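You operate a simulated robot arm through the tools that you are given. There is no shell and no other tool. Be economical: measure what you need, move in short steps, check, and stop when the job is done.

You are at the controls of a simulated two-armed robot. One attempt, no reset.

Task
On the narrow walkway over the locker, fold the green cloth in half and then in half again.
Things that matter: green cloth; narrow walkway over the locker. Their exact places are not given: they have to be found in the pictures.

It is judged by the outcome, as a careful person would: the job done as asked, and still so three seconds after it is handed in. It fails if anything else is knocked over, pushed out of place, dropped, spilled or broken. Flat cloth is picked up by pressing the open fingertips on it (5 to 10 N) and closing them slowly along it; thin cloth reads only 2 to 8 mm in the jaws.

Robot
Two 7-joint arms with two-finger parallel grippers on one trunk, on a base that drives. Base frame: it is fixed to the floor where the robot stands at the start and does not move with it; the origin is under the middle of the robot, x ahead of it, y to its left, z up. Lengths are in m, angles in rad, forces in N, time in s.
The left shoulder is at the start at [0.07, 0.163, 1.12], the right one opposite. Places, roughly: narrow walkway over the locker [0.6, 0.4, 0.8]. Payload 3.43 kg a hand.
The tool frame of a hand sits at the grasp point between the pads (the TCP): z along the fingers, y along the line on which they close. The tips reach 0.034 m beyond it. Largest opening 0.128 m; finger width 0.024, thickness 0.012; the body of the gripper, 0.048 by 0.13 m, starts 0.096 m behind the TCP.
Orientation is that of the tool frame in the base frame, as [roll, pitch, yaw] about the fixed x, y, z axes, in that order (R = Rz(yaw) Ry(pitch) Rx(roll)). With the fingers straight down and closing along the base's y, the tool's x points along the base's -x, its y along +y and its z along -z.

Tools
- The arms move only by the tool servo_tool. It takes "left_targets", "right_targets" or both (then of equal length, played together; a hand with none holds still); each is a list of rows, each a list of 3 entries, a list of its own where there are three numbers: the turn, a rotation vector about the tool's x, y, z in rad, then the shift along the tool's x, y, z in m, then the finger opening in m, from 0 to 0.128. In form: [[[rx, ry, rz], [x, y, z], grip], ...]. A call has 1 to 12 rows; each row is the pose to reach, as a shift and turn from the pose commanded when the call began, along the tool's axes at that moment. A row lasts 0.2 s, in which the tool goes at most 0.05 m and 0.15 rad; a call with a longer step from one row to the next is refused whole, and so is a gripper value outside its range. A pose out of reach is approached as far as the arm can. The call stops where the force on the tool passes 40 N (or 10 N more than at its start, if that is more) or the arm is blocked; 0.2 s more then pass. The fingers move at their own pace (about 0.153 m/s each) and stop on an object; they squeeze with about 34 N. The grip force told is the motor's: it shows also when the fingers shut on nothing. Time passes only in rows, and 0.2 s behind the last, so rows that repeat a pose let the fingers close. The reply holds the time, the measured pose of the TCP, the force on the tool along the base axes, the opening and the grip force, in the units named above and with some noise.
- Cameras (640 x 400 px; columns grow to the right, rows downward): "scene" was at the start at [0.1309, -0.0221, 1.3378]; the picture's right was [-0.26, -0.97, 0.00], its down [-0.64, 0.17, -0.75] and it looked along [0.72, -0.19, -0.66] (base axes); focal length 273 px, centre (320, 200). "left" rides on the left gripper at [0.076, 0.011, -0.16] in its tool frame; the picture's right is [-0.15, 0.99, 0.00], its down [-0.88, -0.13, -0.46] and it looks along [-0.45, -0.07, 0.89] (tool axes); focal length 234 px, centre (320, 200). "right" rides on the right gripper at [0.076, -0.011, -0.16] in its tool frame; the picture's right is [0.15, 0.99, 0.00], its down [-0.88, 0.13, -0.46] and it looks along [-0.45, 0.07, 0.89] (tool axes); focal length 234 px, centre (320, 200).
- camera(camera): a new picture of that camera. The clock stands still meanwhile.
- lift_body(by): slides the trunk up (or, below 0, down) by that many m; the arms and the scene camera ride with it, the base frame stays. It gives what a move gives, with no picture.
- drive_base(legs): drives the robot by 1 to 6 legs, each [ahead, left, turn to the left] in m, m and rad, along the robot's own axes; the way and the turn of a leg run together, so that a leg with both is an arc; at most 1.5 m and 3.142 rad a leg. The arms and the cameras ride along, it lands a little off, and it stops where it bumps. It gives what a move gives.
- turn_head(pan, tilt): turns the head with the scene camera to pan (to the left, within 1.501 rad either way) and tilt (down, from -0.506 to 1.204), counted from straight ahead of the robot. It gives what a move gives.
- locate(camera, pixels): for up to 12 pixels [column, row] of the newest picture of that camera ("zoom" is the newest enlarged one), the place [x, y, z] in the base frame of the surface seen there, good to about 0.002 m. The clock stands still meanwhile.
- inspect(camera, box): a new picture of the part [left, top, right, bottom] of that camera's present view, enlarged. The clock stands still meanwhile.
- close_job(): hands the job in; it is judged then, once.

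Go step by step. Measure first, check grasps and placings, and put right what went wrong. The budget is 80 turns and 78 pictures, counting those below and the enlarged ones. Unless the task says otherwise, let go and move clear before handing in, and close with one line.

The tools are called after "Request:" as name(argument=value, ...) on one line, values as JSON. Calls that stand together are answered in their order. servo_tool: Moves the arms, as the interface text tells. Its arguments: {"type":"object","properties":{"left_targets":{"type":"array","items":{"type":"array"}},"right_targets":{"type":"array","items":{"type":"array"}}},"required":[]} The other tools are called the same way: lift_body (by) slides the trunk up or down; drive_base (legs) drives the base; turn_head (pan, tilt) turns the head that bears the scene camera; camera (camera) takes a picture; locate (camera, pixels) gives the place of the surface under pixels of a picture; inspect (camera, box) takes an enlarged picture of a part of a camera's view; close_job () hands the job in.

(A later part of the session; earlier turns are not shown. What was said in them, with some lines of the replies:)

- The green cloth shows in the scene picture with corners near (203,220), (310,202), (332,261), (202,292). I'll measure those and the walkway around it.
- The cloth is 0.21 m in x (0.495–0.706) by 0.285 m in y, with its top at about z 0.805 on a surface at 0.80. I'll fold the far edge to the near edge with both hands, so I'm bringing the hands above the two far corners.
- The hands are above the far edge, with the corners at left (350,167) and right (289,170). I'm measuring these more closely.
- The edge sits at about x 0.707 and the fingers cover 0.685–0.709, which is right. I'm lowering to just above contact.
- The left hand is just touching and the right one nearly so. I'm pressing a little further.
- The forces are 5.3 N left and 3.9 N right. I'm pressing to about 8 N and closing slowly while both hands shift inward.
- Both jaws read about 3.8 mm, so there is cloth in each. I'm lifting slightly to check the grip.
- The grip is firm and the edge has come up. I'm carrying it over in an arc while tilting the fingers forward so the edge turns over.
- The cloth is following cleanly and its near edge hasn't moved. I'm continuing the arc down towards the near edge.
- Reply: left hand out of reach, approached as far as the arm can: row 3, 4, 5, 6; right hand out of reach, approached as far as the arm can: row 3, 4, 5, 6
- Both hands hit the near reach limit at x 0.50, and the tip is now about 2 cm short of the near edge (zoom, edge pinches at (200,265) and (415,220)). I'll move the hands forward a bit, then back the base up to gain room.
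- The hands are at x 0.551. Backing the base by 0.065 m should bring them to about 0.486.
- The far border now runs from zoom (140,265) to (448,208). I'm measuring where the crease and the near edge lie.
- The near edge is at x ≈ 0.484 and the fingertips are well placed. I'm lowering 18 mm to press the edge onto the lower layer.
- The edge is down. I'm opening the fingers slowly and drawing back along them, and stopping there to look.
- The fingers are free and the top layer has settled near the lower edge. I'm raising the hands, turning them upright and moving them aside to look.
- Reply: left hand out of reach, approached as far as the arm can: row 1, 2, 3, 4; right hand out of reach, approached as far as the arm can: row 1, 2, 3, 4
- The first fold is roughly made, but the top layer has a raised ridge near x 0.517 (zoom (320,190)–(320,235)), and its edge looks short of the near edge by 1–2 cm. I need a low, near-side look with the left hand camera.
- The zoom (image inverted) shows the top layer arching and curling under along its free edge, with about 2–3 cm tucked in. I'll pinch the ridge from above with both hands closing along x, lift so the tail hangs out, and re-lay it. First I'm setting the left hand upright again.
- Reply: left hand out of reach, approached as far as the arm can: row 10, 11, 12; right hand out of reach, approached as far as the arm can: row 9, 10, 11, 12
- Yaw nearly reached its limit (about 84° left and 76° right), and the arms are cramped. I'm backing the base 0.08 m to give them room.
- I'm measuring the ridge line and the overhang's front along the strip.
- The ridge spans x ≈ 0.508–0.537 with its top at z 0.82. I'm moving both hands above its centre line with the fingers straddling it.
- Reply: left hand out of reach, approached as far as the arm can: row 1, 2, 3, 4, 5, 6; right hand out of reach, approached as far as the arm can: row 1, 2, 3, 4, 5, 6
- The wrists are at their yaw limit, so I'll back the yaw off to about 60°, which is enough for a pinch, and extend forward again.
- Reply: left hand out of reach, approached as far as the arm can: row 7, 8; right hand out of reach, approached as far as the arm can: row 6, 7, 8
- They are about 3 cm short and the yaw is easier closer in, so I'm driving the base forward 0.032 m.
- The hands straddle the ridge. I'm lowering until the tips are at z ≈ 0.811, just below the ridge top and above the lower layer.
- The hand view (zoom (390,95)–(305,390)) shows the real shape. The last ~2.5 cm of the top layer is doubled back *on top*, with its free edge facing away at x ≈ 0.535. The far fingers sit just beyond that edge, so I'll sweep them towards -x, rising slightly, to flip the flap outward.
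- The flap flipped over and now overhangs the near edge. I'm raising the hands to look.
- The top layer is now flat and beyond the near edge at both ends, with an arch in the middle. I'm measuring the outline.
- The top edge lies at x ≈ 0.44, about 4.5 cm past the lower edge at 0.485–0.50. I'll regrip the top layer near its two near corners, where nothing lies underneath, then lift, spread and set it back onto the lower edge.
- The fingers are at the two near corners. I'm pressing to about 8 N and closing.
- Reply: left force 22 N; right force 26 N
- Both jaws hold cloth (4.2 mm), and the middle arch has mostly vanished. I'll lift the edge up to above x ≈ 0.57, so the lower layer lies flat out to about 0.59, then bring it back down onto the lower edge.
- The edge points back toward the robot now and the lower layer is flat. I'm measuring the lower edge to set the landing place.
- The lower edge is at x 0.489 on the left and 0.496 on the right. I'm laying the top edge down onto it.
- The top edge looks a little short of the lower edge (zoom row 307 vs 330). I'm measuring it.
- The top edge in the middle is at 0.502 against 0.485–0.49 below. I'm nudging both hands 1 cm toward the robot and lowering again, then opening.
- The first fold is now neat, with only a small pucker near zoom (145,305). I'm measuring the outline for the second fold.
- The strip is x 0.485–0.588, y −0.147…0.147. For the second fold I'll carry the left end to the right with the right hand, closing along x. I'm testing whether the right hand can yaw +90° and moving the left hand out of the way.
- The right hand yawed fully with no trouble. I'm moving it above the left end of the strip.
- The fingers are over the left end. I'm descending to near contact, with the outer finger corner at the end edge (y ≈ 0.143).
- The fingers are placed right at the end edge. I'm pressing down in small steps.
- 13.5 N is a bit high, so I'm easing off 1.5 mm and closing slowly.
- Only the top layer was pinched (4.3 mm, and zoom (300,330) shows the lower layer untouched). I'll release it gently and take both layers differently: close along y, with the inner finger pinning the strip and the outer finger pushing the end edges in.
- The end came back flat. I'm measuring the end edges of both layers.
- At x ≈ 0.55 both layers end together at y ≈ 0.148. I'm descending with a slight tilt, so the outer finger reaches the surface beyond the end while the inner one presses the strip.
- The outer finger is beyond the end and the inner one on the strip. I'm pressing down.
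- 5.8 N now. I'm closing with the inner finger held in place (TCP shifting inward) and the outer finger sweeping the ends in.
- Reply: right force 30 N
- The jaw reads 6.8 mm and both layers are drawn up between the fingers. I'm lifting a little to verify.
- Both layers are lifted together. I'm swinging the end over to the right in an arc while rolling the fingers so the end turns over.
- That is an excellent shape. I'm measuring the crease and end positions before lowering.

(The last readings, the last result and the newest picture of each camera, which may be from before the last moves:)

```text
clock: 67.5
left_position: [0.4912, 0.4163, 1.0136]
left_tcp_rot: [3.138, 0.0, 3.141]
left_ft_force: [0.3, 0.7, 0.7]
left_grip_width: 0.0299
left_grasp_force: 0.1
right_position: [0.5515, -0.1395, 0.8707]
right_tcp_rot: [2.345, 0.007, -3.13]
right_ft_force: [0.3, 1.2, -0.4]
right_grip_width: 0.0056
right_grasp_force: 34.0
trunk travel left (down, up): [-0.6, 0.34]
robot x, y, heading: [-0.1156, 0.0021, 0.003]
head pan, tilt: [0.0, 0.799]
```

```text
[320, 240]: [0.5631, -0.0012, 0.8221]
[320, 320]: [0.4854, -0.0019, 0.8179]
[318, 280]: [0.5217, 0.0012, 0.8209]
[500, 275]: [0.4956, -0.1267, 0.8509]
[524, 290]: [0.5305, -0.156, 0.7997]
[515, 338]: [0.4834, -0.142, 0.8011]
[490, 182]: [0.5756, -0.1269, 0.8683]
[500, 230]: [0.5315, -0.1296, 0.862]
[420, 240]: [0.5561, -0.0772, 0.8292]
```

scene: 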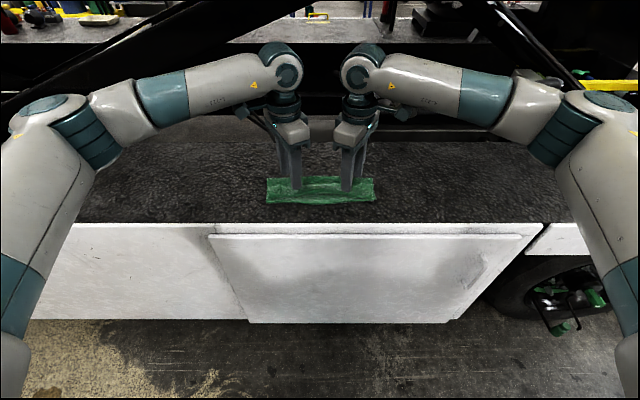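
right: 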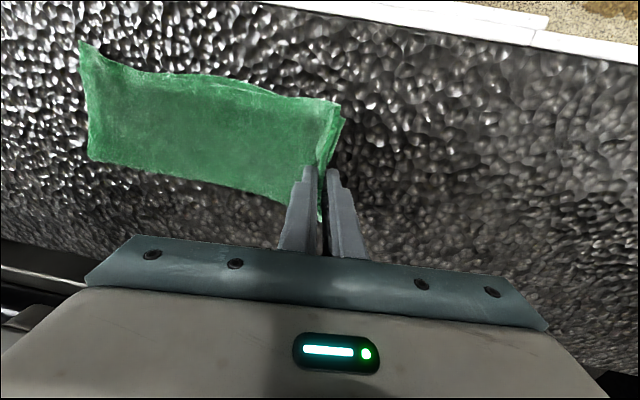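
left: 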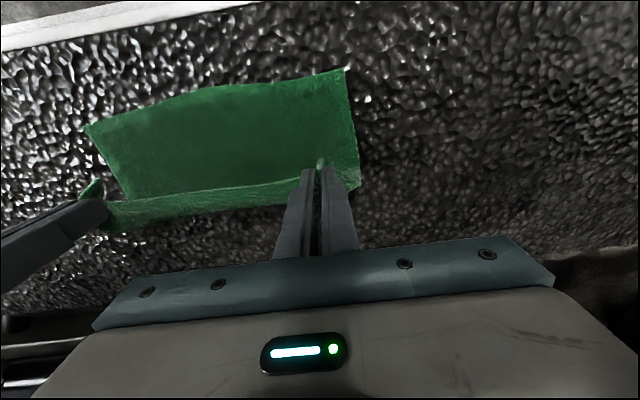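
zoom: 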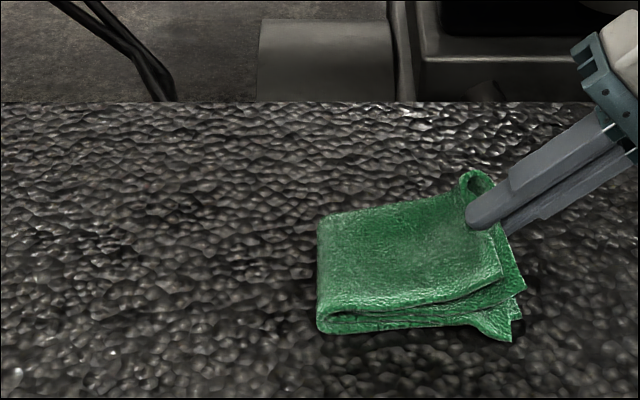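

The crease is at y ≈ 0, the top end at −0.128 and the bottom end at −0.147. I'm lowering and shifting 14 mm further right, then opening with the lower finger held in place and withdrawing along the fingers.

Request:
servo_tool(right_targets=[[[0, 0, 0], [0, -0.012, 0.003], 0], [[0, 0, 0], [0, -0.024, 0.007], 0], [[0, 0, 0], [0, -0.0284, 0.0082], 0], [[0, 0, 0], [0, -0.0284, 0.0082], 0], [[0, 0, 0], [0, -0.0264, 0.0082], 0.01], [[0, 0, 0], [0, -0.0234, 0.0082], 0.016], [[0, 0, 0], [0, -0.0204, 0.0082], 0.022], [[0, 0, 0], [0, -0.0184, 0.0082], 0.026], [[0, 0, 0], [0, -0.0184, -0.01], 0.026], [[0, 0, 0], [0, -0.0184, -0.03], 0.026], [[0, 0, 0], [0, -0.0184, -0.06], 0.026], [[0, 0, 0], [0, -0.0184, -0.1], 0.026]])

Request:
inspect(camera="scene", box=[230, 130, 410, 220])

```text
clock: 70.1
left_position: [0.49, 0.4163, 1.014]
left_tcp_rot: [3.137, 0.002, 3.141]
left_ft_force: [0.1, 0.1, -0.3]
left_grip_width: 0.0302
left_grasp_force: 0.1
right_position: [0.5514, -0.2239, 0.927]
right_tcp_rot: [2.346, 0.008, -3.131]
right_ft_force: [-0.5, -0.4, 0.1]
right_grip_width: 0.0262
right_grasp_force: 0.1
trunk travel left (down, up): [-0.6, 0.34]
robot x, y, heading: [-0.1142, 0.0032, -0.0]
head pan, tilt: [0.0, 0.799]
```

```text
3.56 times, centred on (320, 175) of scene
```

zoom: 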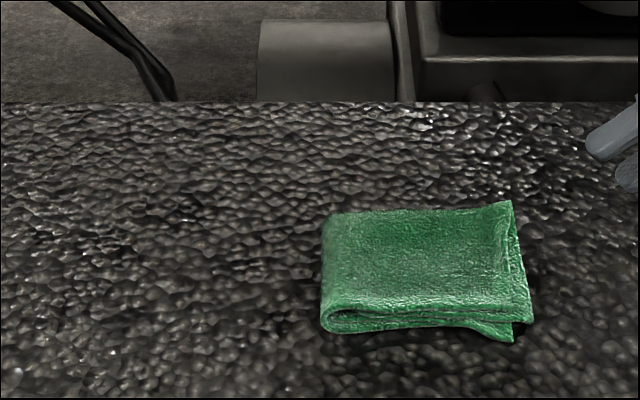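

That's a neat quarter-fold. I'm looking closer at the right end.

Request:
inspect(camera="scene", box=[310, 175, 390, 232])

Request:
locate(camera="zoom", pixels=[[325, 215], [500, 205]])

```text
7.02 times, centred on (350, 204) of scene
```

zoom: 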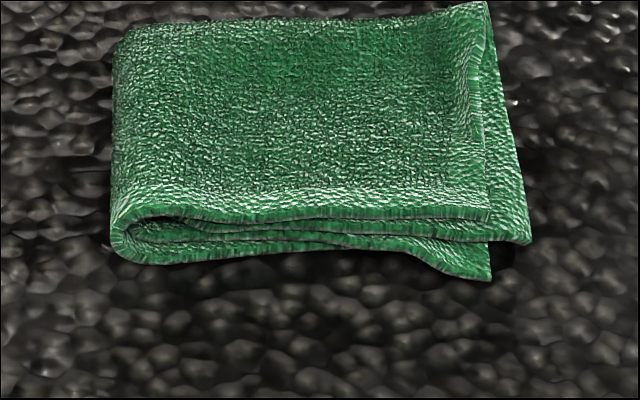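

```text
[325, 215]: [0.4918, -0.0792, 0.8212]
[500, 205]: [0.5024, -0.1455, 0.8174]
```

All four layers lie stacked with edges within about 1 cm, and nothing is doubled back. I'm moving the right hand well clear and taking a last look.

Request:
servo_tool(right_targets=[[[0, 0, 0], [0, 0, -0.04], 0.026], [[0.1, 0, 0], [0, 0, -0.08], 0.026], [[0.2, 0, 0], [0, 0, -0.11], 0.026], [[0.3, 0, 0], [0, 0, -0.11], 0.026], [[0.3, 0, 0], [0, 0, -0.11], 0.026], [[0.3, 0, 0], [0, 0, -0.11], 0.026], [[0.3, 0, 0], [0, 0, -0.11], 0.026], [[0.3, 0, 0], [0, 0, -0.11], 0.026]])

Request:
camera(camera="scene")

Request:
locate(camera="scene", pixels=[[369, 189], [328, 192], [345, 200], [365, 200]])

```text
clock: 71.9
left_position: [0.4907, 0.4146, 1.0137]
left_tcp_rot: [3.139, 0.0, 3.14]
left_ft_force: [-0.2, -0.4, 0.4]
left_grip_width: 0.0299
left_grasp_force: 0.2
right_position: [0.5515, -0.3004, 1.004]
right_tcp_rot: [2.646, 0.008, -3.131]
right_ft_force: [0.1, -0.8, -0.2]
right_grip_width: 0.0259
right_grasp_force: 0.1
trunk travel left (down, up): [-0.6, 0.34]
robot x, y, heading: [-0.1144, -0.0013, -0.003]
head pan, tilt: [0.0, 0.799]
```

```text
23 pictures are left
```

scene: 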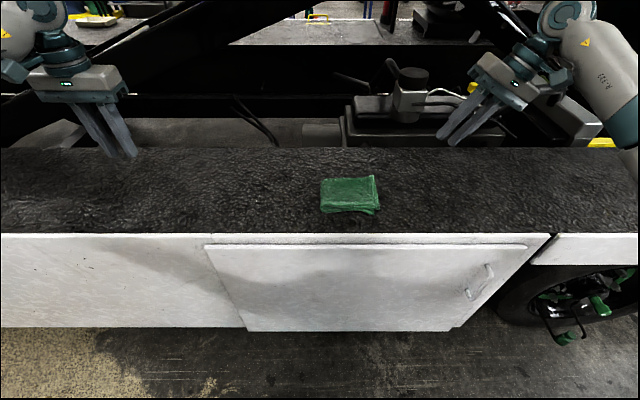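

```text
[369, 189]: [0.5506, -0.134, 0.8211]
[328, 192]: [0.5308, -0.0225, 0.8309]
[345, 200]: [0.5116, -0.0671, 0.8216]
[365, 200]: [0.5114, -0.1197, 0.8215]
```

The cloth lies flat as a stable quarter-fold on the walkway. Both hands are clear and nothing else has been disturbed, so I'm handing in.

Request:
close_job()

```text
The job is handed in.
```

The green cloth is folded in half and then in half again on the walkway over the locker, with its edges lined up to within about 1–2 cm. Both hands are clear, nothing else was disturbed, and the job is handed in.
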